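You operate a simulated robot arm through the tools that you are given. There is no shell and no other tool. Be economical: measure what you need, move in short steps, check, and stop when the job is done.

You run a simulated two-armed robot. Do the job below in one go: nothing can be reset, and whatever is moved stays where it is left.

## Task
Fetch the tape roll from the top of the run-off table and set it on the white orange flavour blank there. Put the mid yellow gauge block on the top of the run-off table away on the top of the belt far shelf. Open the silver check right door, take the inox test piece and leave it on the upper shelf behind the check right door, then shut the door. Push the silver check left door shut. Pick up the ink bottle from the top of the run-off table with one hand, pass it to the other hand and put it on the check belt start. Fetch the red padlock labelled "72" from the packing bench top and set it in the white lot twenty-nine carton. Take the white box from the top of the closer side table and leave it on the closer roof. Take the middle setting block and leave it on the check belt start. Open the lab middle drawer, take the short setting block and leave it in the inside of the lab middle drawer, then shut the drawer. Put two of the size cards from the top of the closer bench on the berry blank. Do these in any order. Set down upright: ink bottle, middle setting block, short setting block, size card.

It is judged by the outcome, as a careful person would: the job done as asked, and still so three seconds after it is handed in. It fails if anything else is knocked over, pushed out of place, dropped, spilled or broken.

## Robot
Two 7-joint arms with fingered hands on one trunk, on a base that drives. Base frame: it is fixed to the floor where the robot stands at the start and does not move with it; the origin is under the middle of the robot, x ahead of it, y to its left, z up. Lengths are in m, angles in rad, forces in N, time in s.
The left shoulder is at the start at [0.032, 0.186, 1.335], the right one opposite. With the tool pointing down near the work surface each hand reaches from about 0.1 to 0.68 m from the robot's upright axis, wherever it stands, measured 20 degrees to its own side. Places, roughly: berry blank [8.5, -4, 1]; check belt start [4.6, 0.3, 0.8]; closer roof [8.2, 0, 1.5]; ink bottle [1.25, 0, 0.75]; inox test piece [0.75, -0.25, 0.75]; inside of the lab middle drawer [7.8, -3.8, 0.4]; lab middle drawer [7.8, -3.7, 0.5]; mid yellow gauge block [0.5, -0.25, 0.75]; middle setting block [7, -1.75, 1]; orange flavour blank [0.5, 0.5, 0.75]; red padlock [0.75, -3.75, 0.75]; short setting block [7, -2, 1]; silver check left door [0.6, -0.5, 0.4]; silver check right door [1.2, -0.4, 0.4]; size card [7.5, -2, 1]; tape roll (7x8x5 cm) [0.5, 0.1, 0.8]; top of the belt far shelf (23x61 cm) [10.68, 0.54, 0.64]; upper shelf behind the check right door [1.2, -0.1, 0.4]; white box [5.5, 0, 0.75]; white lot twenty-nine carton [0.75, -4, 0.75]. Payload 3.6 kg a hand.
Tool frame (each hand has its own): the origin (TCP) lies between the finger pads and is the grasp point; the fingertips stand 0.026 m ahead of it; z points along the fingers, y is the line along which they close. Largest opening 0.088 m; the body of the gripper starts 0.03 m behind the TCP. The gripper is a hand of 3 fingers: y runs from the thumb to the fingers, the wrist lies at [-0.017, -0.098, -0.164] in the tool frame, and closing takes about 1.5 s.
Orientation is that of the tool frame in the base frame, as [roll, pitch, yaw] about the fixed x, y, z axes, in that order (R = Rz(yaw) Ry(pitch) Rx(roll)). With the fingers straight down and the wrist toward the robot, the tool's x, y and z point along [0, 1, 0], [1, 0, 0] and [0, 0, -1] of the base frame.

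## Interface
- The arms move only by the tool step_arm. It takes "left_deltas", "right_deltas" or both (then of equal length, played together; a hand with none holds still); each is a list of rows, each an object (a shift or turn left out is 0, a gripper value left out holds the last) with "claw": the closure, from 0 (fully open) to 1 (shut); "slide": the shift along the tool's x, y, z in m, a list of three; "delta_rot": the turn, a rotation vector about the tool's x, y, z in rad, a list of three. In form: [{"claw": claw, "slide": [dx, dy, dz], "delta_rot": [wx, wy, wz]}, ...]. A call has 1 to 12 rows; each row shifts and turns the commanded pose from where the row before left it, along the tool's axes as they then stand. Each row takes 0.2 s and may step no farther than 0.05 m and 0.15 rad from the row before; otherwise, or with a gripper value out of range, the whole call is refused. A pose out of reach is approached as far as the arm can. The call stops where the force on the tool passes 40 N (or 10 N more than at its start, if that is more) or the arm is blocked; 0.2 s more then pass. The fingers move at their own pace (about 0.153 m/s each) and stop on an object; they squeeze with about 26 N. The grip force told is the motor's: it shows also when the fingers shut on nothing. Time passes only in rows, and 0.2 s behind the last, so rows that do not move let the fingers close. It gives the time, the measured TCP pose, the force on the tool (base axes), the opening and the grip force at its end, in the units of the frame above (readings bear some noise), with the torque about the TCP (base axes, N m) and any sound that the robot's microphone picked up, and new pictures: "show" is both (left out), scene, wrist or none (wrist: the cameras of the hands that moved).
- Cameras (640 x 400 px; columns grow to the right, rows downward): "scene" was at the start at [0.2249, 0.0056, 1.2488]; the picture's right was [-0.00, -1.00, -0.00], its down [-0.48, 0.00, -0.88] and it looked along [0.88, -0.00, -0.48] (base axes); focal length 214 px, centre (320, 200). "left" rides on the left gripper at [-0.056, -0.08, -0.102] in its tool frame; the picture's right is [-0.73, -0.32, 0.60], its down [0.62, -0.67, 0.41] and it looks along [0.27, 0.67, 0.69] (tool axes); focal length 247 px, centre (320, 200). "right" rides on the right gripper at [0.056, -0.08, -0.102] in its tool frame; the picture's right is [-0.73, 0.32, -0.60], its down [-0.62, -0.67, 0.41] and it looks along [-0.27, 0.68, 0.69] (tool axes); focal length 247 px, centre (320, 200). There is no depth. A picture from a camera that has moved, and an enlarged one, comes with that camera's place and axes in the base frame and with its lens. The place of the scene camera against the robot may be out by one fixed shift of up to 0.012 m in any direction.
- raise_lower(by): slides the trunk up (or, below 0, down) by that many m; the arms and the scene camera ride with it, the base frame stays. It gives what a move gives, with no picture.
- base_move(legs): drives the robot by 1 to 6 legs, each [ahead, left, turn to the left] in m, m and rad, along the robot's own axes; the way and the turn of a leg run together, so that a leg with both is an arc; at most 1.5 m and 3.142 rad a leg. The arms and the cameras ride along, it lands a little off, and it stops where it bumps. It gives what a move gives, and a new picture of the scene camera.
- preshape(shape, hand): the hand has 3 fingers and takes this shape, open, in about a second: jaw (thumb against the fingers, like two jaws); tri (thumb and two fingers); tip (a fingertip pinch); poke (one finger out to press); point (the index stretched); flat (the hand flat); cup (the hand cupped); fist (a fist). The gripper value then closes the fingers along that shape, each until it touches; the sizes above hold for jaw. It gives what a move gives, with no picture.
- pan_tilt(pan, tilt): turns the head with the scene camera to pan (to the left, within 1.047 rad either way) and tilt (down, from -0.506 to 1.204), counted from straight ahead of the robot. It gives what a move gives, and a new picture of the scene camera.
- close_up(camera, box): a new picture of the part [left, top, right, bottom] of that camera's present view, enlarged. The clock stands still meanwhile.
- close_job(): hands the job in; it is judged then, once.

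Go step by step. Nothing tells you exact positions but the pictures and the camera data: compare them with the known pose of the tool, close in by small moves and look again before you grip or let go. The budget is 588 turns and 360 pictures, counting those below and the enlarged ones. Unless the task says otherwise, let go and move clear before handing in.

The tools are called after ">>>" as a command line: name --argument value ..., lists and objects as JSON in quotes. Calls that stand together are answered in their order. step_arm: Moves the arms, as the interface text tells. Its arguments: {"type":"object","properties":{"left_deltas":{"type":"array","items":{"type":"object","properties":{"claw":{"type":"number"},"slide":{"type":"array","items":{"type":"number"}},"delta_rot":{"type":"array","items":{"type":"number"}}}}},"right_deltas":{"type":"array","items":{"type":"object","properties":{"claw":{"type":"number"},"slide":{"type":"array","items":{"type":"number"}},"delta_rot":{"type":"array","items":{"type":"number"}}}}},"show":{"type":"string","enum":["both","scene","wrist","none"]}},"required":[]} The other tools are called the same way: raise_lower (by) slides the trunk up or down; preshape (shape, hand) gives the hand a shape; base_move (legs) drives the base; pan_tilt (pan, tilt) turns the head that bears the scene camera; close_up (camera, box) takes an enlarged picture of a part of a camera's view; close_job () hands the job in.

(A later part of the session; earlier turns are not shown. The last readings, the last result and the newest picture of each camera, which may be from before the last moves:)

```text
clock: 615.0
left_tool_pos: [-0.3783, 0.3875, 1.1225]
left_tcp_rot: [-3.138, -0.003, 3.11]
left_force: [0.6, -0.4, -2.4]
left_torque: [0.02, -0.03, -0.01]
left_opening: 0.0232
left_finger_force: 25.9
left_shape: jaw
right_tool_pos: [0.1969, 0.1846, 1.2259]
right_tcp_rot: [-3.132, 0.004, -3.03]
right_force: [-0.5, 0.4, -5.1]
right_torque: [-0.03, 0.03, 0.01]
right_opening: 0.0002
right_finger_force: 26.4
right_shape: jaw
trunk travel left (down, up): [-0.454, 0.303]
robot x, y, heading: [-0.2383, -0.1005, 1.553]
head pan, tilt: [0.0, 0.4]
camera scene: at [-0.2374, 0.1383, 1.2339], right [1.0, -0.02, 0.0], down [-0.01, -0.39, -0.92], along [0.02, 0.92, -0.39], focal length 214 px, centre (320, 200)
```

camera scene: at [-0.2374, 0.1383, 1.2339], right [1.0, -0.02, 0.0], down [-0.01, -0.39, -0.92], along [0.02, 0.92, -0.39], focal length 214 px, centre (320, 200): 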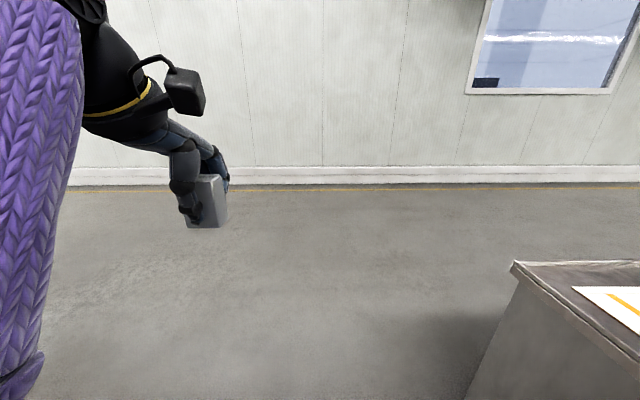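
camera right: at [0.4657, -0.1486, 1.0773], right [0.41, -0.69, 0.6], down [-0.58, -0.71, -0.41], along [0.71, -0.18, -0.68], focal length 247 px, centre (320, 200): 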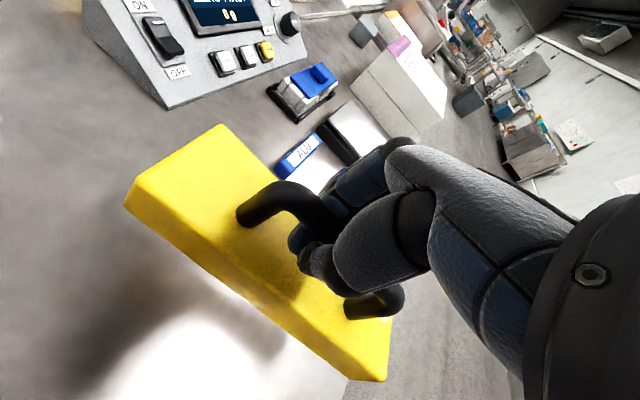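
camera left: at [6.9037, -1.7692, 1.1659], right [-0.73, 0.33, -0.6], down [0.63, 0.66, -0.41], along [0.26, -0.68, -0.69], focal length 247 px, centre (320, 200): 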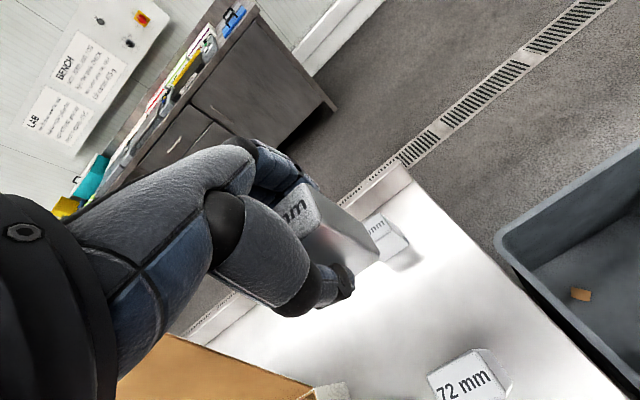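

Open floor to the north. Continue around and east to x≈4.6.

>>> base_move --legs '[[1.4, 0, 0], [0.3, 0, 0], [0, 0, -1.55], [1.3, 0, 0], [1.3, 0, 0], [1.3, 0, 0]]'

>>> base_move --legs '[[0.85, 0, 0], [0, 0, -1.57]]'

>>> pan_tilt --pan 0 --tilt 0.6

```text
clock: 645.8
left_tool_pos: [4.195, 1.7818, 1.1237]
left_tcp_rot: [-3.137, -0.002, 1.578]
left_force: [0.6, 0.2, -1.6]
left_torque: [-0.02, -0.02, 0.02]
left_opening: 0.023
left_finger_force: 26.2
left_shape: jaw
right_tool_pos: [4.0145, 1.1999, 1.2244]
right_tcp_rot: [-3.129, 0.003, 1.721]
right_force: [0.3, -0.1, -5.2]
right_torque: [0.02, 0.06, 0.01]
right_opening: 0.0
right_finger_force: 25.9
right_shape: jaw
trunk travel left (down, up): [-0.454, 0.303]
robot x, y, heading: [3.7131, 1.6279, 0.018]
head pan, tilt: [0.0, 0.4]
camera scene: at [3.9426, 1.6348, 1.2339], right [0.02, -1.0, 0.0], down [-0.39, -0.01, -0.92], along [0.92, 0.01, -0.39], focal length 214 px, centre (320, 200)
```

scene: 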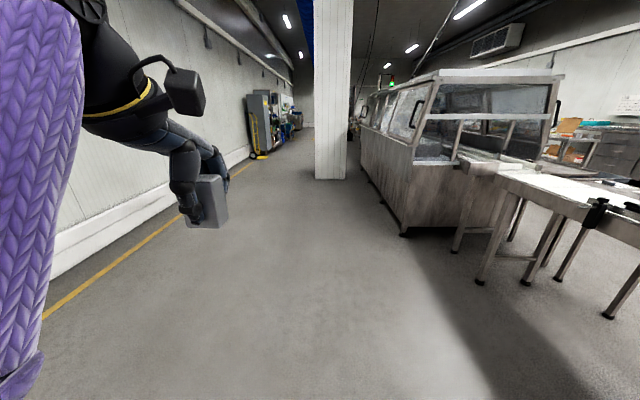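

```text
clock: 654.2
left_tool_pos: [4.7191, 1.1574, 1.1233]
left_tcp_rot: [-3.137, -0.003, 0.002]
left_force: [0.7, 0.7, -1.5]
left_torque: [0.0, 0.0, 0.02]
left_opening: 0.0224
left_finger_force: 25.9
left_shape: jaw
right_tool_pos: [4.1387, 1.3409, 1.2252]
right_tcp_rot: [-3.129, 0.001, 0.145]
right_force: [-1.0, -0.4, -5.4]
right_torque: [0.02, -0.02, -0.01]
right_opening: 0.0
right_finger_force: 26.9
right_shape: jaw
trunk travel left (down, up): [-0.454, 0.303]
robot x, y, heading: [4.5653, 1.6385, -1.559]
head pan, tilt: [0.0, 0.4]
camera scene: at [4.564, 1.4132, 1.234], right [-1.0, -0.01, 0.0], down [0.0, 0.39, -0.92], along [0.01, -0.92, -0.39], focal length 214 px, centre (320, 200)
```

scene: 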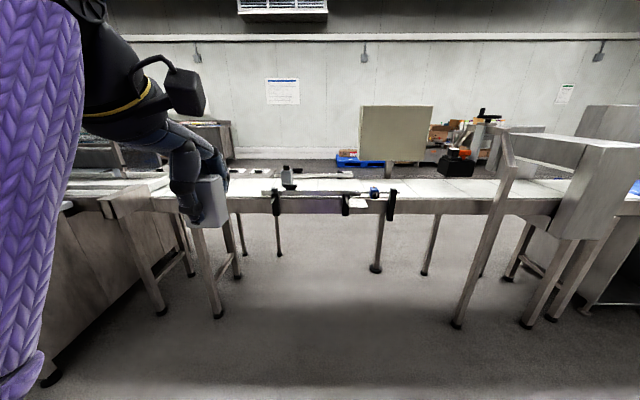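

```text
clock: 654.9
left_tool_pos: [4.7203, 1.1572, 1.1224]
left_tcp_rot: [-3.137, 0.0, 0.0]
left_force: [0.0, 0.0, -2.5]
left_torque: [0.02, -0.02, -0.01]
left_opening: 0.0228
left_finger_force: 25.9
left_shape: jaw
right_tool_pos: [4.1395, 1.3419, 1.2254]
right_tcp_rot: [-3.131, 0.001, 0.145]
right_force: [0.1, 0.3, -4.3]
right_torque: [0.02, 0.0, 0.01]
right_opening: 0.0
right_finger_force: 25.4
right_shape: jaw
trunk travel left (down, up): [-0.454, 0.303]
robot x, y, heading: [4.5666, 1.6351, -1.559]
head pan, tilt: [0.0, 0.6]
camera scene: at [4.5641, 1.4174, 1.2158], right [-1.0, -0.01, 0.0], down [-0.01, 0.56, -0.83], along [0.01, -0.83, -0.56], focal length 214 px, centre (320, 200)
```

scene: 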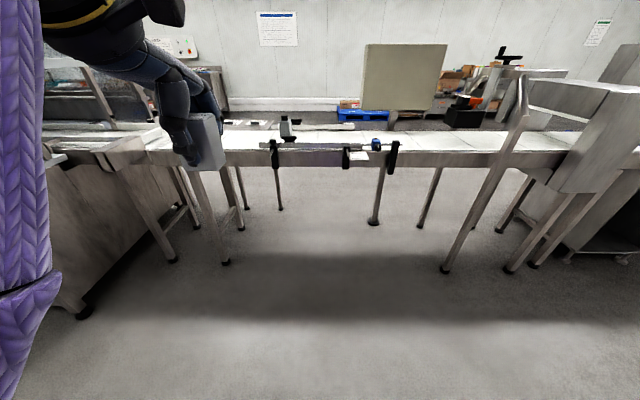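

Good view from the north; the bottle is visible on the belt. Approach to set the setting block beside it at x≈4.6.

>>> base_move --legs '[[0.5, -0.12, -0.012], [0.25, 0, 0]]'

>>> pan_tilt --pan 0.1 --tilt 0.8

```text
clock: 659.3
left_tool_pos: [4.592, 0.4026, 1.1222]
left_tcp_rot: [-3.139, -0.001, -0.015]
left_force: [0.1, 0.2, -2.3]
left_torque: [-0.03, -0.01, 0.03]
left_opening: 0.0225
left_finger_force: 26.3
left_shape: jaw
right_tool_pos: [4.0149, 0.5969, 1.2246]
right_tcp_rot: [-3.131, 0.001, 0.128]
right_force: [0.8, -1.2, -5.6]
right_torque: [-0.02, -0.03, 0.0]
right_opening: 0.0
right_finger_force: 26.0
right_shape: jaw
trunk travel left (down, up): [-0.454, 0.303]
robot x, y, heading: [4.4448, 0.8868, -1.583]
head pan, tilt: [0.0, 0.6]
camera scene: at [4.4411, 0.6648, 1.2155], right [-1.0, 0.01, 0.0], down [0.0, 0.57, -0.82], along [0.0, -0.82, -0.57], focal length 214 px, centre (320, 200)
```

scene: 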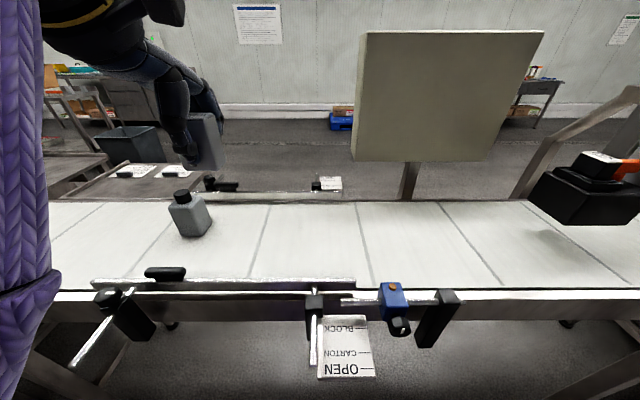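

```text
clock: 660.0
left_tool_pos: [4.5915, 0.403, 1.1229]
left_tcp_rot: [-3.139, -0.002, -0.015]
left_force: [0.2, -0.6, -1.0]
left_torque: [-0.02, -0.03, 0.0]
left_opening: 0.0227
left_finger_force: 26.0
left_shape: jaw
right_tool_pos: [4.0149, 0.5978, 1.2249]
right_tcp_rot: [-3.131, 0.003, 0.127]
right_force: [0.4, 0.5, -4.9]
right_torque: [0.02, -0.01, 0.03]
right_opening: 0.0
right_finger_force: 26.1
right_shape: jaw
trunk travel left (down, up): [-0.454, 0.303]
robot x, y, heading: [4.444, 0.8895, -1.579]
head pan, tilt: [0.099, 0.799]
camera scene: at [4.4491, 0.6744, 1.199], right [-1.0, -0.09, 0.0], down [-0.07, 0.71, -0.7], along [0.07, -0.69, -0.72], focal length 214 px, centre (320, 200)
```

scene: 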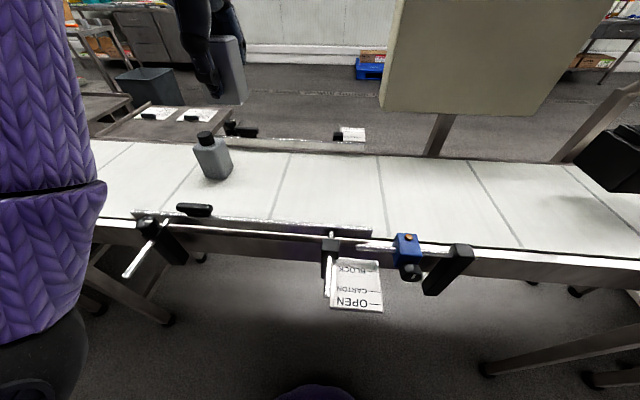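

>>> base_move --legs '[[0.1, 0, 0]]'

>>> step_arm --left_deltas '[{"slide": [0, 0.03, 0.03]}, {"slide": [0, 0, 0.045]}, {"slide": [0, 0, 0.045]}, {"slide": [0, 0, 0.045]}, {"slide": [0, 0, 0.04]}, {}]' --show "both"

```text
clock: 661.2
left_tool_pos: [4.5921, 0.3027, 1.1213]
left_tcp_rot: [-3.138, -0.002, -0.016]
left_force: [0.5, -0.7, -1.7]
left_torque: [-0.01, -0.01, -0.02]
left_opening: 0.0228
left_finger_force: 26.0
left_shape: jaw
right_tool_pos: [4.0137, 0.496, 1.2242]
right_tcp_rot: [-3.13, 0.003, 0.128]
right_force: [-0.4, -0.9, -5.2]
right_torque: [0.02, -0.03, 0.01]
right_opening: 0.0
right_finger_force: 26.0
right_shape: jaw
trunk travel left (down, up): [-0.454, 0.303]
robot x, y, heading: [4.4452, 0.7868, -1.579]
head pan, tilt: [0.099, 0.799]
camera scene: at [4.4487, 0.5726, 1.1986], right [-1.0, -0.09, 0.0], down [-0.07, 0.71, -0.7], along [0.07, -0.69, -0.72], focal length 214 px, centre (320, 200)
```

scene: 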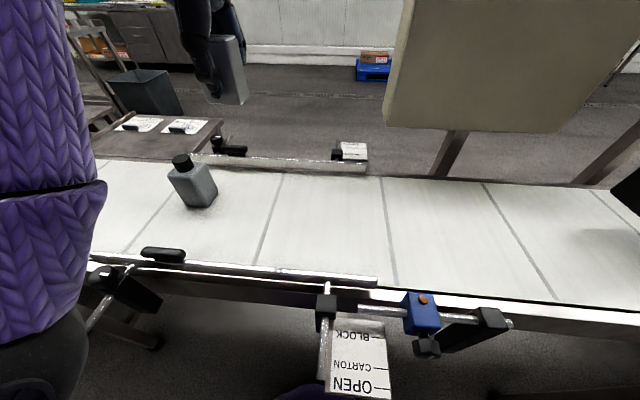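

```text
clock: 662.6
left_tool_pos: [4.5917, 0.2737, 0.9178]
left_tcp_rot: [-3.14, -0.002, -0.017]
left_force: [0.2, -0.2, -1.4]
left_torque: [-0.02, -0.04, 0.01]
left_opening: 0.0225
left_finger_force: 26.2
left_shape: jaw
right_tool_pos: [4.0141, 0.4977, 1.224]
right_tcp_rot: [-3.132, 0.001, 0.13]
right_force: [-0.5, -0.6, -4.6]
right_torque: [0.02, -0.03, 0.03]
right_opening: 0.0
right_finger_force: 26.0
right_shape: jaw
trunk travel left (down, up): [-0.454, 0.303]
robot x, y, heading: [4.4466, 0.7833, -1.578]
head pan, tilt: [0.099, 0.799]
camera scene: at [4.4487, 0.5738, 1.1989], right [-1.0, -0.09, 0.0], down [-0.07, 0.71, -0.7], along [0.07, -0.69, -0.72], focal length 214 px, centre (320, 200)
camera left: at [4.5357, 0.3547, 1.0208], right [-0.73, 0.33, -0.6], down [0.63, 0.66, -0.41], along [0.26, -0.68, -0.69], focal length 247 px, centre (320, 200)
```

scene: 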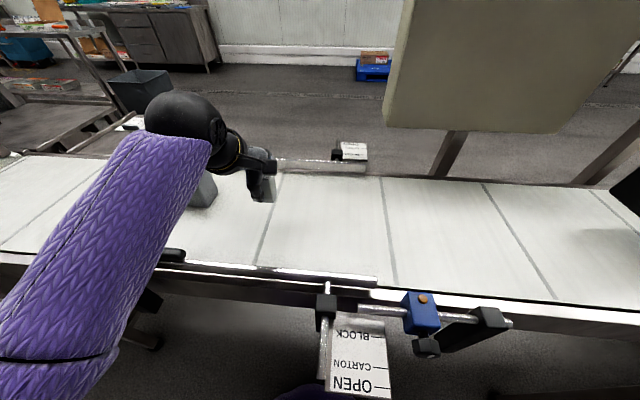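
left: 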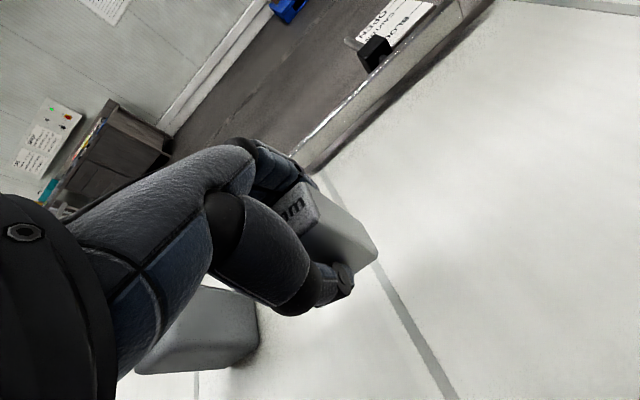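

>>> step_arm --left_deltas '[{"slide": [0, 0, 0.025]}, {"slide": [0, 0, 0.015]}, {"slide": [0, 0, 0.005]}, {}]' --show "none"

>>> step_arm --left_deltas '[{"slide": [0, 0, 0.004]}, {"slide": [0, 0, 0.003]}, {}]' --show "none"

```text
clock: 663.6
left_tool_pos: [4.5916, 0.273, 0.8724]
left_tcp_rot: [-3.138, -0.001, -0.016]
left_force: [0.7, 0.1, -1.8]
left_torque: [-0.01, -0.02, 0.0]
left_opening: 0.0226
left_finger_force: 26.3
left_shape: jaw
right_tool_pos: [4.0139, 0.4975, 1.2243]
right_tcp_rot: [-3.131, 0.001, 0.127]
right_force: [-0.5, -1.0, -4.8]
right_torque: [0.03, -0.04, 0.0]
right_opening: 0.0
right_finger_force: 26.1
right_shape: jaw
trunk travel left (down, up): [-0.454, 0.303]
robot x, y, heading: [4.445, 0.7896, -1.576]
head pan, tilt: [0.099, 0.799]
```

```text
clock: 664.4
left_tool_pos: [4.5924, 0.2749, 0.8657]
left_tcp_rot: [-3.139, -0.002, -0.016]
left_force: [-1.0, 0.1, -2.4]
left_torque: [0.03, -0.02, -0.02]
left_opening: 0.0227
left_finger_force: 26.3
left_shape: jaw
right_tool_pos: [4.0145, 0.4967, 1.2252]
right_tcp_rot: [-3.132, 0.002, 0.129]
right_force: [-0.4, -1.3, -5.8]
right_torque: [0.0, -0.01, -0.01]
right_opening: 0.0004
right_finger_force: 26.2
right_shape: jaw
trunk travel left (down, up): [-0.454, 0.303]
robot x, y, heading: [4.4429, 0.7886, -1.58]
head pan, tilt: [0.099, 0.799]
```

>>> step_arm --left_deltas '[{"slide": [0, 0, 0.003]}, {"slide": [0, 0, 0.003]}, {}]' --show "none"

>>> step_arm --left_deltas '[{"slide": [0, 0, 0.003]}, {"slide": [0, 0, 0.002]}, {}]' --show "wrist"

```text
clock: 665.2
left_tool_pos: [4.5911, 0.2744, 0.8594]
left_tcp_rot: [-3.138, -0.002, -0.016]
left_force: [-0.3, 0.5, -1.5]
left_torque: [-0.01, -0.01, 0.02]
left_opening: 0.0227
left_finger_force: 26.0
left_shape: jaw
right_tool_pos: [4.0147, 0.4973, 1.2247]
right_tcp_rot: [-3.132, 0.0, 0.13]
right_force: [0.7, 0.7, -4.3]
right_torque: [0.0, -0.03, 0.02]
right_opening: 0.0
right_finger_force: 25.9
right_shape: jaw
trunk travel left (down, up): [-0.454, 0.303]
robot x, y, heading: [4.4423, 0.7866, -1.578]
head pan, tilt: [0.099, 0.799]
```

```text
clock: 666.0
left_tool_pos: [4.5913, 0.2733, 0.8561]
left_tcp_rot: [3.14, 0.0, -0.016]
left_force: [0.9, 0.8, 11.3]
left_torque: [0.0, 0.0, 0.01]
left_opening: 0.023
left_finger_force: 26.2
left_shape: jaw
right_tool_pos: [4.013, 0.4986, 1.2249]
right_tcp_rot: [-3.132, 0.003, 0.129]
right_force: [0.2, -0.5, -4.4]
right_torque: [0.0, -0.02, 0.0]
right_opening: 0.0
right_finger_force: 26.2
right_shape: jaw
trunk travel left (down, up): [-0.454, 0.303]
robot x, y, heading: [4.4431, 0.7847, -1.583]
head pan, tilt: [0.099, 0.799]
camera left: at [4.5352, 0.3554, 0.9592], right [-0.73, 0.33, -0.6], down [0.63, 0.65, -0.41], along [0.26, -0.68, -0.69], focal length 247 px, centre (320, 200)
```

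left: 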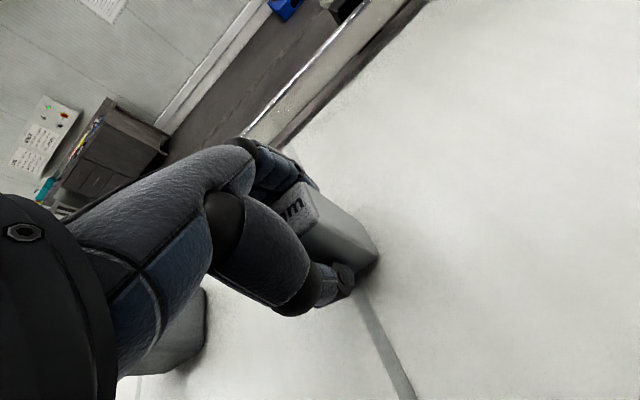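

Contact. Release gently and rise.

>>> step_arm --left_deltas '[{"slide": [0, 0, -0.002], "claw": 0.7}, {"claw": 0.5}, {"claw": 0.3}, {}, {"slide": [0, 0, -0.03]}, {"slide": [0, 0, -0.04]}, {"slide": [0, 0, -0.045]}, {"slide": [0, 0, -0.045]}, {"slide": [0, -0.03, -0.04]}]' --show "both"

```text
clock: 668.0
left_tool_pos: [4.5912, 0.3044, 1.0585]
left_tcp_rot: [-3.14, -0.001, -0.014]
left_force: [-0.4, 0.3, 0.2]
left_torque: [-0.03, 0.0, 0.02]
left_opening: 0.0612
left_finger_force: 0.1
left_shape: jaw
right_tool_pos: [4.0148, 0.4977, 1.2246]
right_tcp_rot: [-3.132, 0.002, 0.129]
right_force: [0.1, 0.9, -4.7]
right_torque: [0.02, -0.03, -0.03]
right_opening: 0.0
right_finger_force: 25.7
right_shape: jaw
trunk travel left (down, up): [-0.454, 0.303]
robot x, y, heading: [4.4464, 0.7861, -1.574]
head pan, tilt: [0.099, 0.799]
camera scene: at [4.4486, 0.5748, 1.1991], right [-1.0, -0.09, 0.0], down [-0.07, 0.71, -0.7], along [0.07, -0.69, -0.72], focal length 214 px, centre (320, 200)
camera left: at [4.5355, 0.3857, 1.1609], right [-0.73, 0.33, -0.6], down [0.63, 0.66, -0.41], along [0.26, -0.68, -0.69], focal length 247 px, centre (320, 200)
```

scene: 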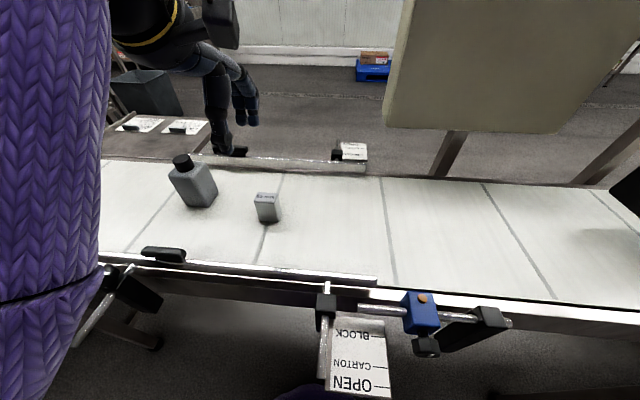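
left: 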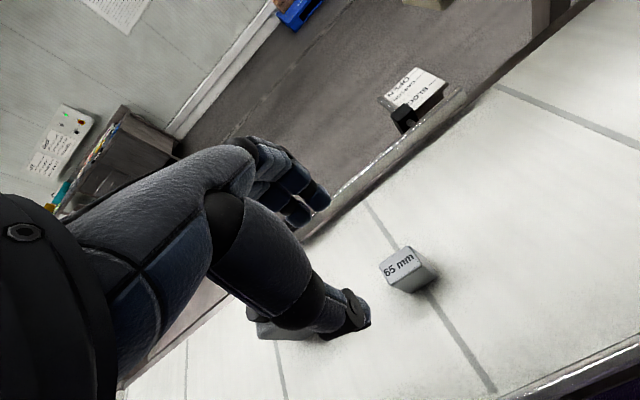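

Middle setting block stands upright on the belt. Now drive east along the north side, passing outside the column, to the belt far shelf.

>>> base_move --legs '[[-1.0, 0, 0], [0, 0, 1.57], [0, 0.75, 0], [1.4, 0, 0], [1.4, 0, 0]]'

>>> pan_tilt --pan 0 --tilt 0.35

```text
clock: 693.7
left_tool_pos: [7.7202, 2.6766, 1.0567]
left_tcp_rot: [-3.138, -0.001, 1.551]
left_force: [0.0, 0.2, -0.4]
left_torque: [-0.03, 0.0, 0.02]
left_opening: 0.0614
left_finger_force: 0.0
left_shape: jaw
right_tool_pos: [7.5238, 2.1023, 1.2242]
right_tcp_rot: [-3.131, 0.001, 1.695]
right_force: [0.3, 0.7, -4.6]
right_torque: [-0.01, 0.0, 0.0]
right_opening: 0.0
right_finger_force: 26.0
right_shape: jaw
trunk travel left (down, up): [-0.454, 0.303]
robot x, y, heading: [7.2404, 2.5324, -0.007]
head pan, tilt: [0.099, 0.799]
camera scene: at [7.4521, 2.5447, 1.1989], right [0.09, -1.0, 0.0], down [-0.71, -0.06, -0.7], along [0.69, 0.06, -0.72], focal length 214 px, centre (320, 200)
```

scene: 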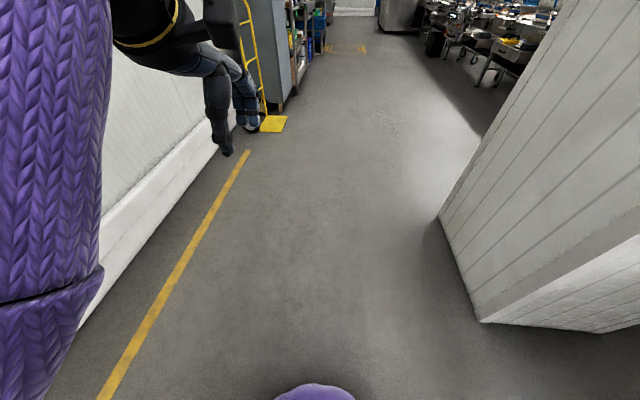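

```text
clock: 694.6
left_tool_pos: [7.7196, 2.6774, 1.059]
left_tcp_rot: [-3.137, -0.001, 1.551]
left_force: [-0.2, -0.7, 0.3]
left_torque: [0.0, -0.01, 0.0]
left_opening: 0.0614
left_finger_force: 0.2
left_shape: jaw
right_tool_pos: [7.5236, 2.1, 1.2236]
right_tcp_rot: [-3.133, 0.003, 1.695]
right_force: [1.1, 0.0, -5.0]
right_torque: [0.02, 0.03, -0.02]
right_opening: 0.0
right_finger_force: 25.9
right_shape: jaw
trunk travel left (down, up): [-0.454, 0.303]
robot x, y, heading: [7.2384, 2.53, -0.01]
head pan, tilt: [0.0, 0.351]
camera scene: at [7.4647, 2.5366, 1.2385], right [-0.01, -1.0, 0.0], down [-0.34, 0.0, -0.94], along [0.94, -0.01, -0.34], focal length 214 px, centre (320, 200)
```

scene: 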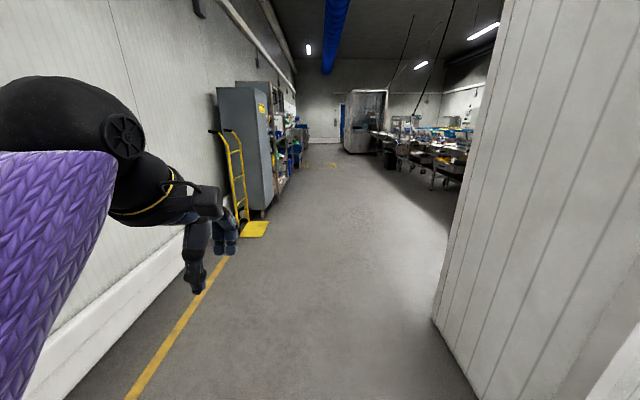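

>>> base_move --legs '[[0, 0.15, 0], [1.4, 0, 0], [0.8, 0, 0], [0.4, -0.9, 0]]'

>>> pan_tilt --pan -0.6 --tilt 0.5

```text
clock: 711.1
left_tool_pos: [10.2912, 1.8864, 1.0579]
left_tcp_rot: [-3.139, -0.002, 1.544]
left_force: [0.6, -0.5, -0.2]
left_torque: [0.0, 0.01, -0.03]
left_opening: 0.0612
left_finger_force: 0.1
left_shape: jaw
right_tool_pos: [10.0907, 1.3121, 1.2251]
right_tcp_rot: [-3.131, 0.002, 1.689]
right_force: [-1.2, -0.5, -4.9]
right_torque: [0.02, 0.0, 0.0]
right_opening: 0.0
right_finger_force: 25.9
right_shape: jaw
trunk travel left (down, up): [-0.454, 0.303]
robot x, y, heading: [9.8084, 1.7476, -0.016]
head pan, tilt: [0.0, 0.351]
camera scene: at [10.0344, 1.7479, 1.2385], right [-0.02, -1.0, 0.0], down [-0.34, 0.01, -0.94], along [0.94, -0.02, -0.34], focal length 214 px, centre (320, 200)
```

scene: 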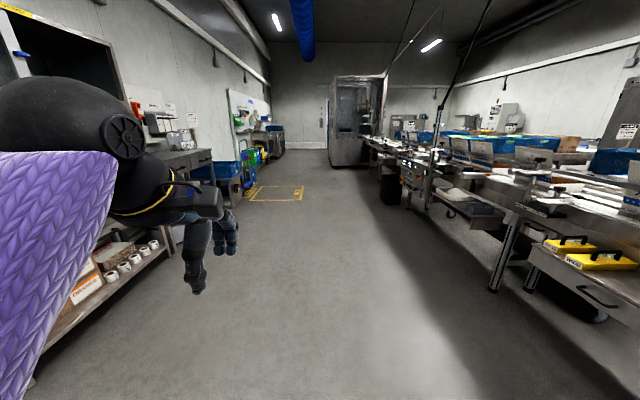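

```text
clock: 712.1
left_tool_pos: [10.2917, 1.8871, 1.0574]
left_tcp_rot: [-3.137, -0.001, 1.545]
left_force: [0.2, -0.7, 0.3]
left_torque: [-0.02, 0.0, -0.03]
left_opening: 0.0615
left_finger_force: 0.1
left_shape: jaw
right_tool_pos: [10.0908, 1.3125, 1.2261]
right_tcp_rot: [-3.132, 0.0, 1.688]
right_force: [1.0, 0.4, -4.7]
right_torque: [0.0, -0.02, 0.02]
right_opening: 0.0004
right_finger_force: 25.7
right_shape: jaw
trunk travel left (down, up): [-0.454, 0.303]
robot x, y, heading: [9.8042, 1.7448, -0.014]
head pan, tilt: [-0.6, 0.499]
camera scene: at [10.0154, 1.6972, 1.2249], right [-0.58, -0.82, 0.0], down [-0.39, 0.28, -0.88], along [0.72, -0.51, -0.48], focal length 214 px, centre (320, 200)
```

scene: 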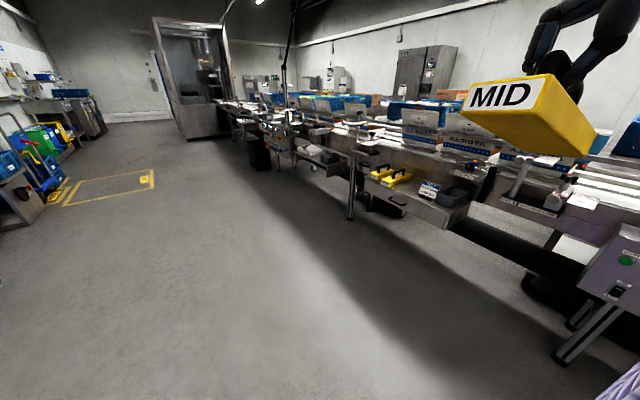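

The far shelf is visible with two other gauge blocks on it. Go in front of it and face it.

>>> base_move --legs '[[0.75, 0.05, 0], [0, 0, -1.56]]'

>>> step_arm --right_deltas '[{"slide": [0.035, 0.03, 0]}, {"slide": [0.035, 0.03, 0]}, {"slide": [0.035, 0.03, 0]}, {"slide": [0.03, 0.03, 0]}, {"slide": [0, 0.03, 0]}]' --left_deltas '[{"slide": [0.03, 0, 0]}, {"slide": [0.03, 0, 0]}, {"slide": [0.03, 0, 0]}, {}, {}]' --show "none"

>>> pan_tilt --pan 0 --tilt 0.7

```text
clock: 720.0
left_tool_pos: [10.7052, 1.3003, 1.0568]
left_tcp_rot: [-3.138, -0.001, -0.006]
left_force: [-0.3, 0.7, 0.8]
left_torque: [0.01, 0.03, 0.0]
left_opening: 0.0611
left_finger_force: 0.0
left_shape: jaw
right_tool_pos: [10.127, 1.4887, 1.2244]
right_tcp_rot: [-3.132, 0.001, 0.135]
right_force: [0.1, 0.9, -5.3]
right_torque: [0.04, -0.01, 0.01]
right_opening: 0.0001
right_finger_force: 26.3
right_shape: jaw
trunk travel left (down, up): [-0.454, 0.303]
robot x, y, heading: [10.5564, 1.7839, -1.569]
head pan, tilt: [-0.6, 0.499]
camera scene: at [10.5014, 1.575, 1.2249], right [-0.83, 0.56, 0.0], down [0.27, 0.4, -0.88], along [-0.49, -0.73, -0.48], focal length 214 px, centre (320, 200)
```

scene: 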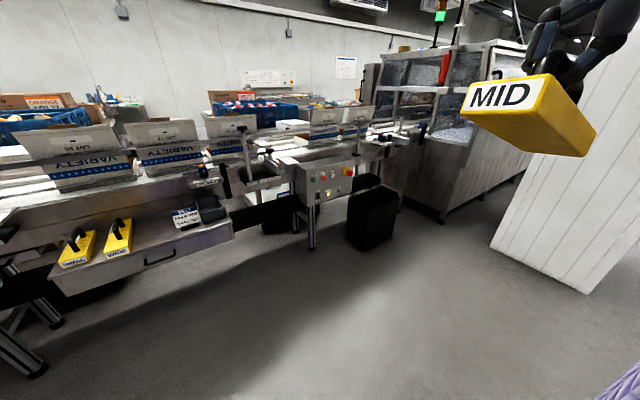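

```text
clock: 721.2
left_tool_pos: [10.795, 1.3004, 1.0563]
left_tcp_rot: [-3.138, -0.003, -0.005]
left_force: [0.6, -0.3, 1.0]
left_torque: [-0.02, 0.0, 0.02]
left_opening: 0.0615
left_finger_force: 0.0
left_shape: jaw
right_tool_pos: [10.2808, 1.3582, 1.222]
right_tcp_rot: [-3.13, 0.003, 0.138]
right_force: [-0.3, 0.6, -4.3]
right_torque: [0.04, -0.05, 0.0]
right_opening: 0.0001
right_finger_force: 25.8
right_shape: jaw
trunk travel left (down, up): [-0.454, 0.303]
robot x, y, heading: [10.5536, 1.781, -1.57]
head pan, tilt: [-0.6, 0.499]
```

```text
clock: 722.2
left_tool_pos: [10.7949, 1.3, 1.0572]
left_tcp_rot: [-3.137, -0.003, -0.006]
left_force: [0.6, -0.7, -0.7]
left_torque: [-0.02, -0.02, -0.01]
left_opening: 0.0611
left_finger_force: 0.0
left_shape: jaw
right_tool_pos: [10.2811, 1.3596, 1.2225]
right_tcp_rot: [-3.13, 0.003, 0.137]
right_force: [-0.7, 0.2, -4.5]
right_torque: [-0.01, -0.05, 0.05]
right_opening: 0.0
right_finger_force: 26.9
right_shape: jaw
trunk travel left (down, up): [-0.454, 0.303]
robot x, y, heading: [10.5588, 1.7825, -1.569]
head pan, tilt: [0.0, 0.7]
camera scene: at [10.5529, 1.5651, 1.2072], right [-1.0, 0.0, 0.0], down [0.0, 0.64, -0.76], along [0.0, -0.76, -0.64], focal length 214 px, centre (320, 200)
```

scene: 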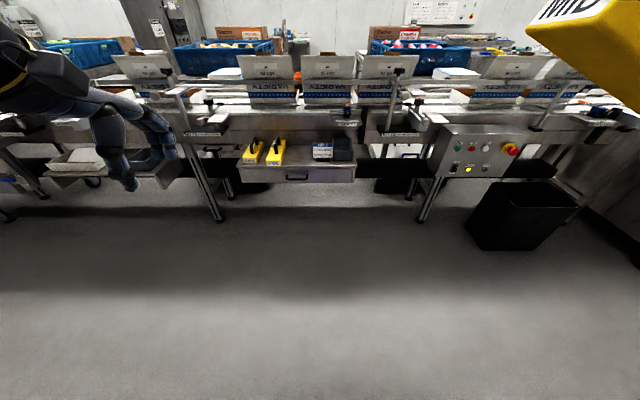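

>>> close_up --camera "scene" --box '[220, 90, 380, 210]'

```text
3.33 times, centred on (300, 150) of scene
camera zoom: at [10.5529, 1.5651, 1.2072], right [-1.0, 0.0, 0.0], down [0.0, 0.64, -0.76], along [0.0, -0.76, -0.64], focal length 715 px, centre (387, 367)
```

zoom: 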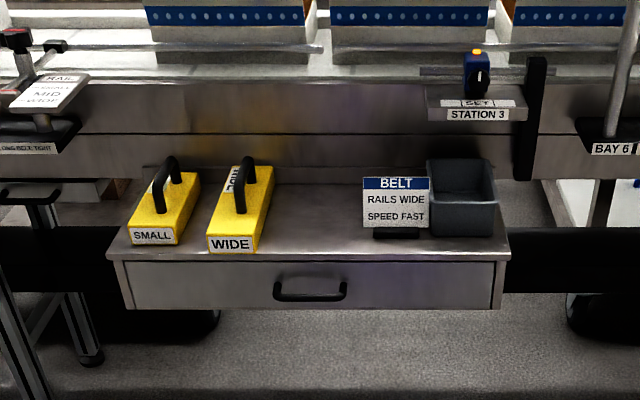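

The gap between the WIDE block and the BELT card fits the block lengthwise (front to back). Rotate the block 90° by turning the right hand.

>>> step_arm --right_deltas '[{"delta_rot": [0, 0, -0.12]}, {"delta_rot": [0, 0, -0.12]}, {"delta_rot": [0, 0, -0.12]}, {"delta_rot": [0, 0, -0.12]}, {"delta_rot": [0, 0, -0.12]}, {"delta_rot": [0, 0, -0.12]}]' --show "none"

>>> step_arm --right_deltas '[{"delta_rot": [0, 0, -0.12]}, {"delta_rot": [0, 0, -0.12]}, {"delta_rot": [0, 0, -0.12]}, {"delta_rot": [0, 0, -0.12]}, {"delta_rot": [0, 0, -0.12]}, {"delta_rot": [0, 0, -0.12]}]' --show "both"

```text
clock: 723.6
left_tool_pos: [10.7962, 1.2988, 1.0583]
left_tcp_rot: [-3.138, -0.004, -0.006]
left_force: [-0.2, 0.4, 0.0]
left_torque: [0.01, 0.04, 0.03]
left_opening: 0.0612
left_finger_force: 0.0
left_shape: jaw
right_tool_pos: [10.2803, 1.3593, 1.2242]
right_tcp_rot: [-3.134, -0.006, 0.86]
right_force: [0.4, 0.1, -5.2]
right_torque: [0.0, 0.02, -0.01]
right_opening: 0.0
right_finger_force: 26.3
right_shape: jaw
trunk travel left (down, up): [-0.454, 0.303]
robot x, y, heading: [10.5524, 1.7855, -1.563]
head pan, tilt: [0.0, 0.7]
```

```text
clock: 725.0
left_tool_pos: [10.7962, 1.2999, 1.0572]
left_tcp_rot: [-3.139, -0.002, -0.007]
left_force: [0.3, 0.0, 0.5]
left_torque: [-0.01, -0.03, -0.01]
left_opening: 0.0612
left_finger_force: 0.0
left_shape: jaw
right_tool_pos: [10.2812, 1.3583, 1.223]
right_tcp_rot: [-3.139, -0.011, 1.582]
right_force: [-0.2, 0.5, -6.0]
right_torque: [0.02, 0.04, 0.01]
right_opening: 0.0
right_finger_force: 26.2
right_shape: jaw
trunk travel left (down, up): [-0.454, 0.303]
robot x, y, heading: [10.5535, 1.7859, -1.564]
head pan, tilt: [0.0, 0.7]
camera scene: at [10.5532, 1.5648, 1.2071], right [-1.0, 0.0, 0.0], down [0.0, 0.64, -0.76], along [0.0, -0.76, -0.64], focal length 214 px, centre (320, 200)
camera right: at [10.2005, 1.4146, 1.3255], right [0.33, -0.74, 0.59], down [-0.66, -0.63, -0.41], along [0.68, -0.25, -0.69], focal length 247 px, centre (320, 200)
```

scene: 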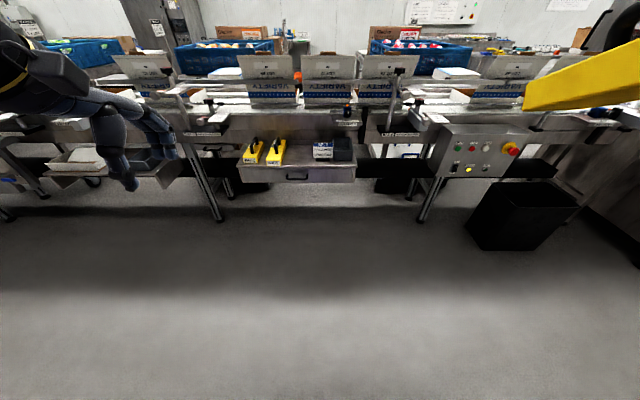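
right: 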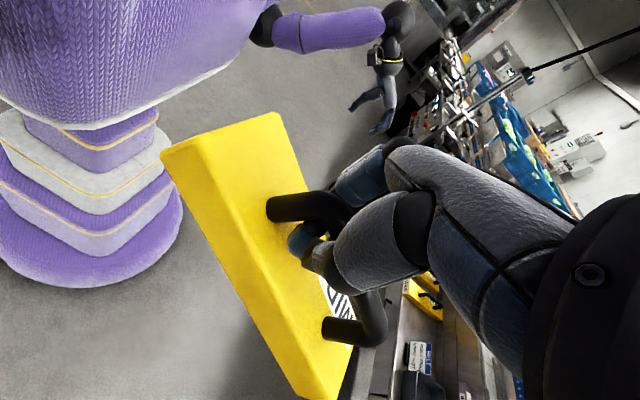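

The block now runs front-to-back. Target on the shelf: x≈10.667, y≈0.535 (shelf z≈0.64). Bring the right hand inward and lift the left out of the way.

>>> step_arm --right_deltas '[{"slide": [-0.02, 0.04, 0]}, {"slide": [-0.02, 0.04, 0]}, {"slide": [-0.02, 0.04, 0]}, {"slide": [-0.03, 0.03, 0]}, {"slide": [-0.03, 0, 0]}]' --left_deltas '[{"slide": [0.02, 0, -0.04]}, {"slide": [0.02, 0, -0.04]}, {"slide": [0.02, 0, -0.04]}, {"slide": [0.02, 0, -0.04]}, {"slide": [0, 0, -0.04]}]' --show "none"

>>> base_move --legs '[[0.35, 0.24, 0]]'

>>> raise_lower --by -0.2

>>> pan_tilt --pan 0 --tilt 0.7

```text
clock: 726.2
left_tool_pos: [10.8742, 1.2987, 1.258]
left_tcp_rot: [-3.135, -0.002, -0.006]
left_force: [-0.5, 0.5, 0.4]
left_torque: [0.0, 0.02, -0.02]
left_opening: 0.061
left_finger_force: 0.0
left_shape: jaw
right_tool_pos: [10.4321, 1.2402, 1.2209]
right_tcp_rot: [-3.136, -0.01, 1.577]
right_force: [-0.6, -0.2, -4.4]
right_torque: [0.02, -0.02, 0.02]
right_opening: 0.0003
right_finger_force: 26.1
right_shape: jaw
trunk travel left (down, up): [-0.454, 0.303]
robot x, y, heading: [10.554, 1.7847, -1.571]
head pan, tilt: [0.0, 0.7]
```

```text
clock: 728.8
left_tool_pos: [11.1192, 0.9455, 1.2574]
left_tcp_rot: [-3.138, -0.002, -0.006]
left_force: [-0.4, -0.8, -0.7]
left_torque: [0.01, -0.01, 0.05]
left_opening: 0.0612
left_finger_force: 0.1
left_shape: jaw
right_tool_pos: [10.6764, 0.886, 1.2219]
right_tcp_rot: [-3.137, -0.011, 1.579]
right_force: [-0.4, -0.7, -4.2]
right_torque: [0.03, -0.02, 0.0]
right_opening: 0.0
right_finger_force: 26.5
right_shape: jaw
trunk travel left (down, up): [-0.454, 0.303]
robot x, y, heading: [10.8004, 1.4314, -1.569]
head pan, tilt: [0.0, 0.7]
camera scene: at [10.7971, 1.2123, 1.207], right [-1.0, 0.0, 0.0], down [0.0, 0.64, -0.76], along [0.0, -0.76, -0.65], focal length 214 px, centre (320, 200)
```

scene: 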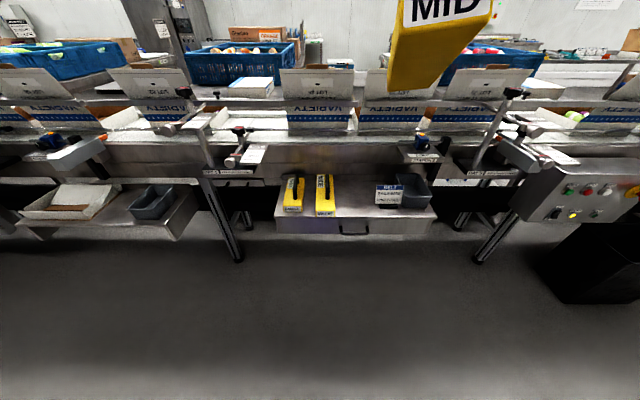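

```text
clock: 731.0
left_tool_pos: [11.12, 0.9468, 1.0585]
left_tcp_rot: [-3.14, -0.003, -0.006]
left_force: [-0.1, 0.8, 0.4]
left_torque: [0.02, 0.02, -0.01]
left_opening: 0.0612
left_finger_force: 0.1
left_shape: jaw
right_tool_pos: [10.6761, 0.8894, 1.0213]
right_tcp_rot: [-3.137, -0.01, 1.58]
right_force: [0.8, 0.8, -5.2]
right_torque: [0.02, 0.01, -0.01]
right_opening: 0.0001
right_finger_force: 26.1
right_shape: jaw
trunk travel left (down, up): [-0.254, 0.503]
robot x, y, heading: [10.7944, 1.433, -1.566]
head pan, tilt: [0.0, 0.7]
```

```text
clock: 731.6
left_tool_pos: [11.1198, 0.9461, 1.0575]
left_tcp_rot: [-3.138, -0.002, -0.005]
left_force: [-0.3, -0.4, 0.4]
left_torque: [0.0, 0.02, 0.0]
left_opening: 0.0613
left_finger_force: 0.1
left_shape: jaw
right_tool_pos: [10.6756, 0.8882, 1.0206]
right_tcp_rot: [-3.138, -0.013, 1.579]
right_force: [-0.1, -0.7, -4.4]
right_torque: [-0.01, 0.01, 0.02]
right_opening: 0.0
right_finger_force: 26.0
right_shape: jaw
trunk travel left (down, up): [-0.254, 0.503]
robot x, y, heading: [10.7987, 1.4358, -1.561]
head pan, tilt: [0.0, 0.7]
camera scene: at [10.7969, 1.1863, 0.9925], right [-1.0, 0.0, 0.0], down [0.0, 0.64, -0.76], along [0.0, -0.76, -0.64], focal length 214 px, centre (320, 200)
```

scene: 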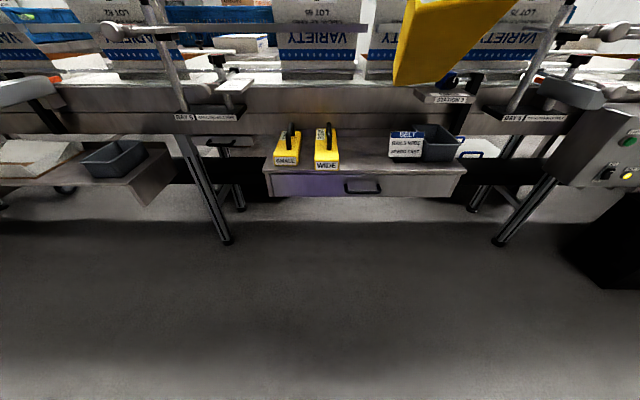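

>>> base_move --legs '[[0.2, 0, 0]]'

>>> raise_lower --by -0.15

>>> pan_tilt --pan -0.15 --tilt 0.6

```text
clock: 733.2
left_tool_pos: [11.1213, 0.7469, 1.0574]
left_tcp_rot: [-3.139, -0.002, -0.001]
left_force: [-0.3, -0.3, -1.0]
left_torque: [0.03, -0.03, 0.01]
left_opening: 0.0615
left_finger_force: 0.0
left_shape: jaw
right_tool_pos: [10.6779, 0.6871, 1.0205]
right_tcp_rot: [-3.138, -0.013, 1.584]
right_force: [0.2, -0.8, -4.8]
right_torque: [0.02, -0.03, 0.0]
right_opening: 0.0
right_finger_force: 26.1
right_shape: jaw
trunk travel left (down, up): [-0.254, 0.503]
robot x, y, heading: [10.8013, 1.2336, -1.562]
head pan, tilt: [0.0, 0.7]
camera scene: at [10.7988, 0.9863, 0.9922], right [-1.0, -0.01, 0.0], down [0.0, 0.65, -0.76], along [0.01, -0.76, -0.65], focal length 214 px, centre (320, 200)
```

scene: 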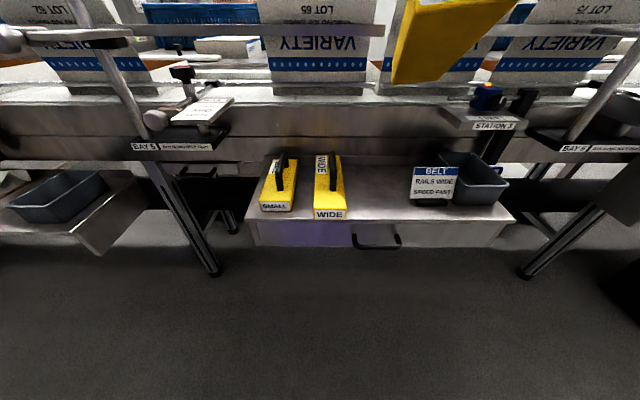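

```text
clock: 734.9
left_tool_pos: [11.1207, 0.7498, 0.9081]
left_tcp_rot: [-3.139, -0.002, -0.001]
left_force: [-0.3, -0.5, 0.5]
left_torque: [-0.03, -0.02, -0.01]
left_opening: 0.0615
left_finger_force: 0.1
left_shape: jaw
right_tool_pos: [10.6792, 0.6895, 0.8715]
right_tcp_rot: [-3.139, -0.009, 1.583]
right_force: [-0.3, 0.9, -4.9]
right_torque: [0.02, 0.0, -0.01]
right_opening: 0.0002
right_finger_force: 26.1
right_shape: jaw
trunk travel left (down, up): [-0.104, 0.653]
robot x, y, heading: [10.8021, 1.2305, -1.561]
head pan, tilt: [0.0, 0.7]
```

```text
clock: 735.6
left_tool_pos: [11.1206, 0.7492, 0.9076]
left_tcp_rot: [-3.137, -0.002, -0.002]
left_force: [-0.4, 0.3, 0.6]
left_torque: [-0.03, 0.0, -0.01]
left_opening: 0.0611
left_finger_force: 0.0
left_shape: jaw
right_tool_pos: [10.6794, 0.6888, 0.8724]
right_tcp_rot: [-3.138, -0.01, 1.584]
right_force: [-0.4, 0.3, -5.2]
right_torque: [0.03, -0.01, -0.01]
right_opening: 0.0
right_finger_force: 26.0
right_shape: jaw
trunk travel left (down, up): [-0.104, 0.653]
robot x, y, heading: [10.7995, 1.2315, -1.563]
head pan, tilt: [-0.15, 0.6]
camera scene: at [10.7859, 0.9542, 0.8365], right [-0.99, 0.14, 0.0], down [0.08, 0.56, -0.82], along [-0.12, -0.82, -0.57], focal length 214 px, centre (320, 200)
```

scene: 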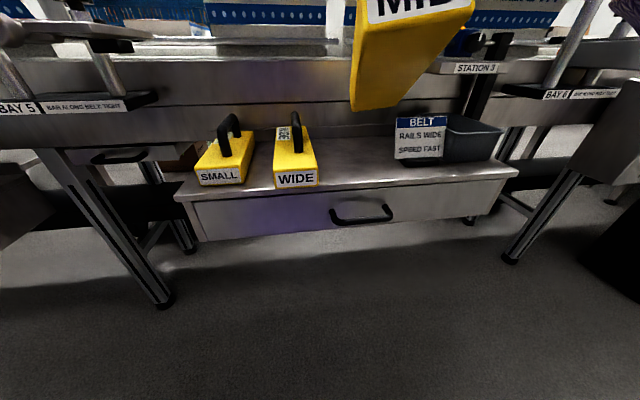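

The block hangs right above the gap (centre x≈10.65). Move over it and lower.

>>> base_move --legs '[[0.11, 0, 0]]'

>>> step_arm --right_deltas '[{"slide": [-0.02, -0.014, 0]}, {"slide": [-0.019, -0.014, 0]}, {}]' --show "both"

```text
clock: 736.8
left_tool_pos: [11.1191, 0.6668, 0.9038]
left_tcp_rot: [-3.119, -0.01, -0.02]
left_force: [0.0, 1.5, 0.2]
left_torque: [-0.01, 0.0, 0.0]
left_opening: 0.0615
left_finger_force: 0.1
left_shape: jaw
right_tool_pos: [10.6801, 0.602, 0.8684]
right_tcp_rot: [-3.136, -0.015, 1.583]
right_force: [0.4, -0.1, -4.7]
right_torque: [0.03, -0.04, 0.01]
right_opening: 0.0003
right_finger_force: 25.6
right_shape: jaw
trunk travel left (down, up): [-0.104, 0.653]
robot x, y, heading: [10.8011, 1.1386, -1.567]
head pan, tilt: [-0.15, 0.6]
stopped in leg 1: the force on the tool passed its limit at 83 N (the readings are from after the stop); the commanded pose is now the measured one
camera scene: at [10.7864, 0.8674, 0.8366], right [-0.99, 0.14, 0.0], down [0.08, 0.56, -0.82], along [-0.12, -0.82, -0.57], focal length 214 px, centre (320, 200)
```

scene: 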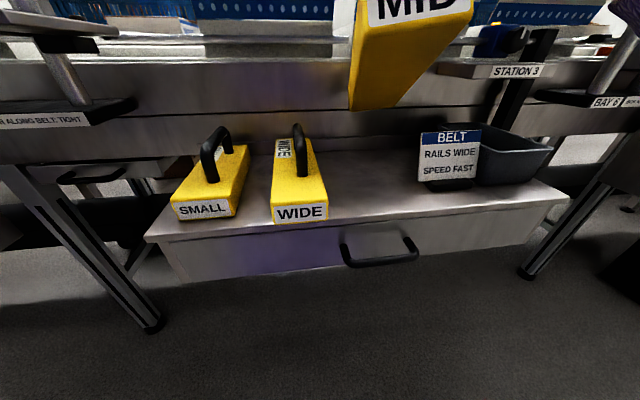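

```text
clock: 737.6
left_tool_pos: [11.1199, 0.6675, 0.9041]
left_tcp_rot: [-3.121, -0.011, -0.02]
left_force: [-0.8, 1.9, -1.4]
left_torque: [-0.07, -0.07, -0.05]
left_opening: 0.0615
left_finger_force: 0.1
left_shape: jaw
right_tool_pos: [10.6515, 0.5628, 0.8706]
right_tcp_rot: [-3.137, -0.014, 1.584]
right_force: [0.0, -0.3, -5.2]
right_torque: [0.0, 0.0, -0.01]
right_opening: 0.0
right_finger_force: 26.2
right_shape: jaw
trunk travel left (down, up): [-0.104, 0.653]
robot x, y, heading: [10.8017, 1.1459, -1.565]
head pan, tilt: [-0.15, 0.6]
camera scene: at [10.7863, 0.8674, 0.8365], right [-0.99, 0.14, 0.0], down [0.08, 0.56, -0.82], along [-0.12, -0.82, -0.57], focal length 214 px, centre (320, 200)
camera right: at [10.5706, 0.618, 0.9732], right [0.33, -0.74, 0.59], down [-0.66, -0.63, -0.41], along [0.67, -0.25, -0.69], focal length 247 px, centre (320, 200)
```

scene: 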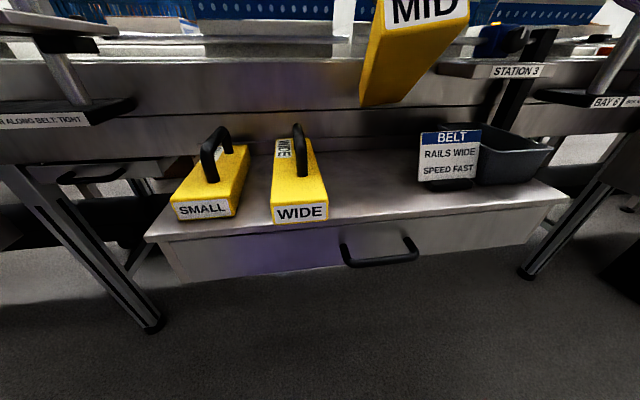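
right: 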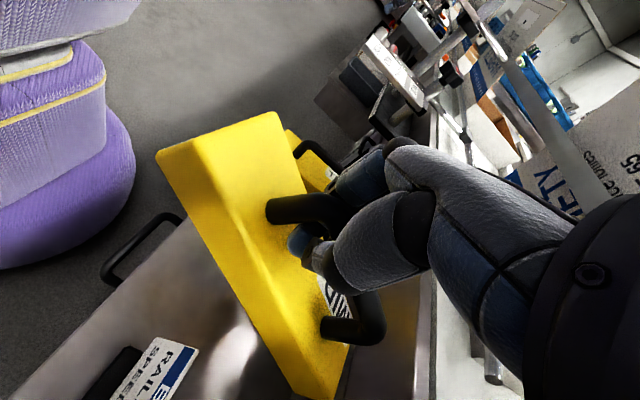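

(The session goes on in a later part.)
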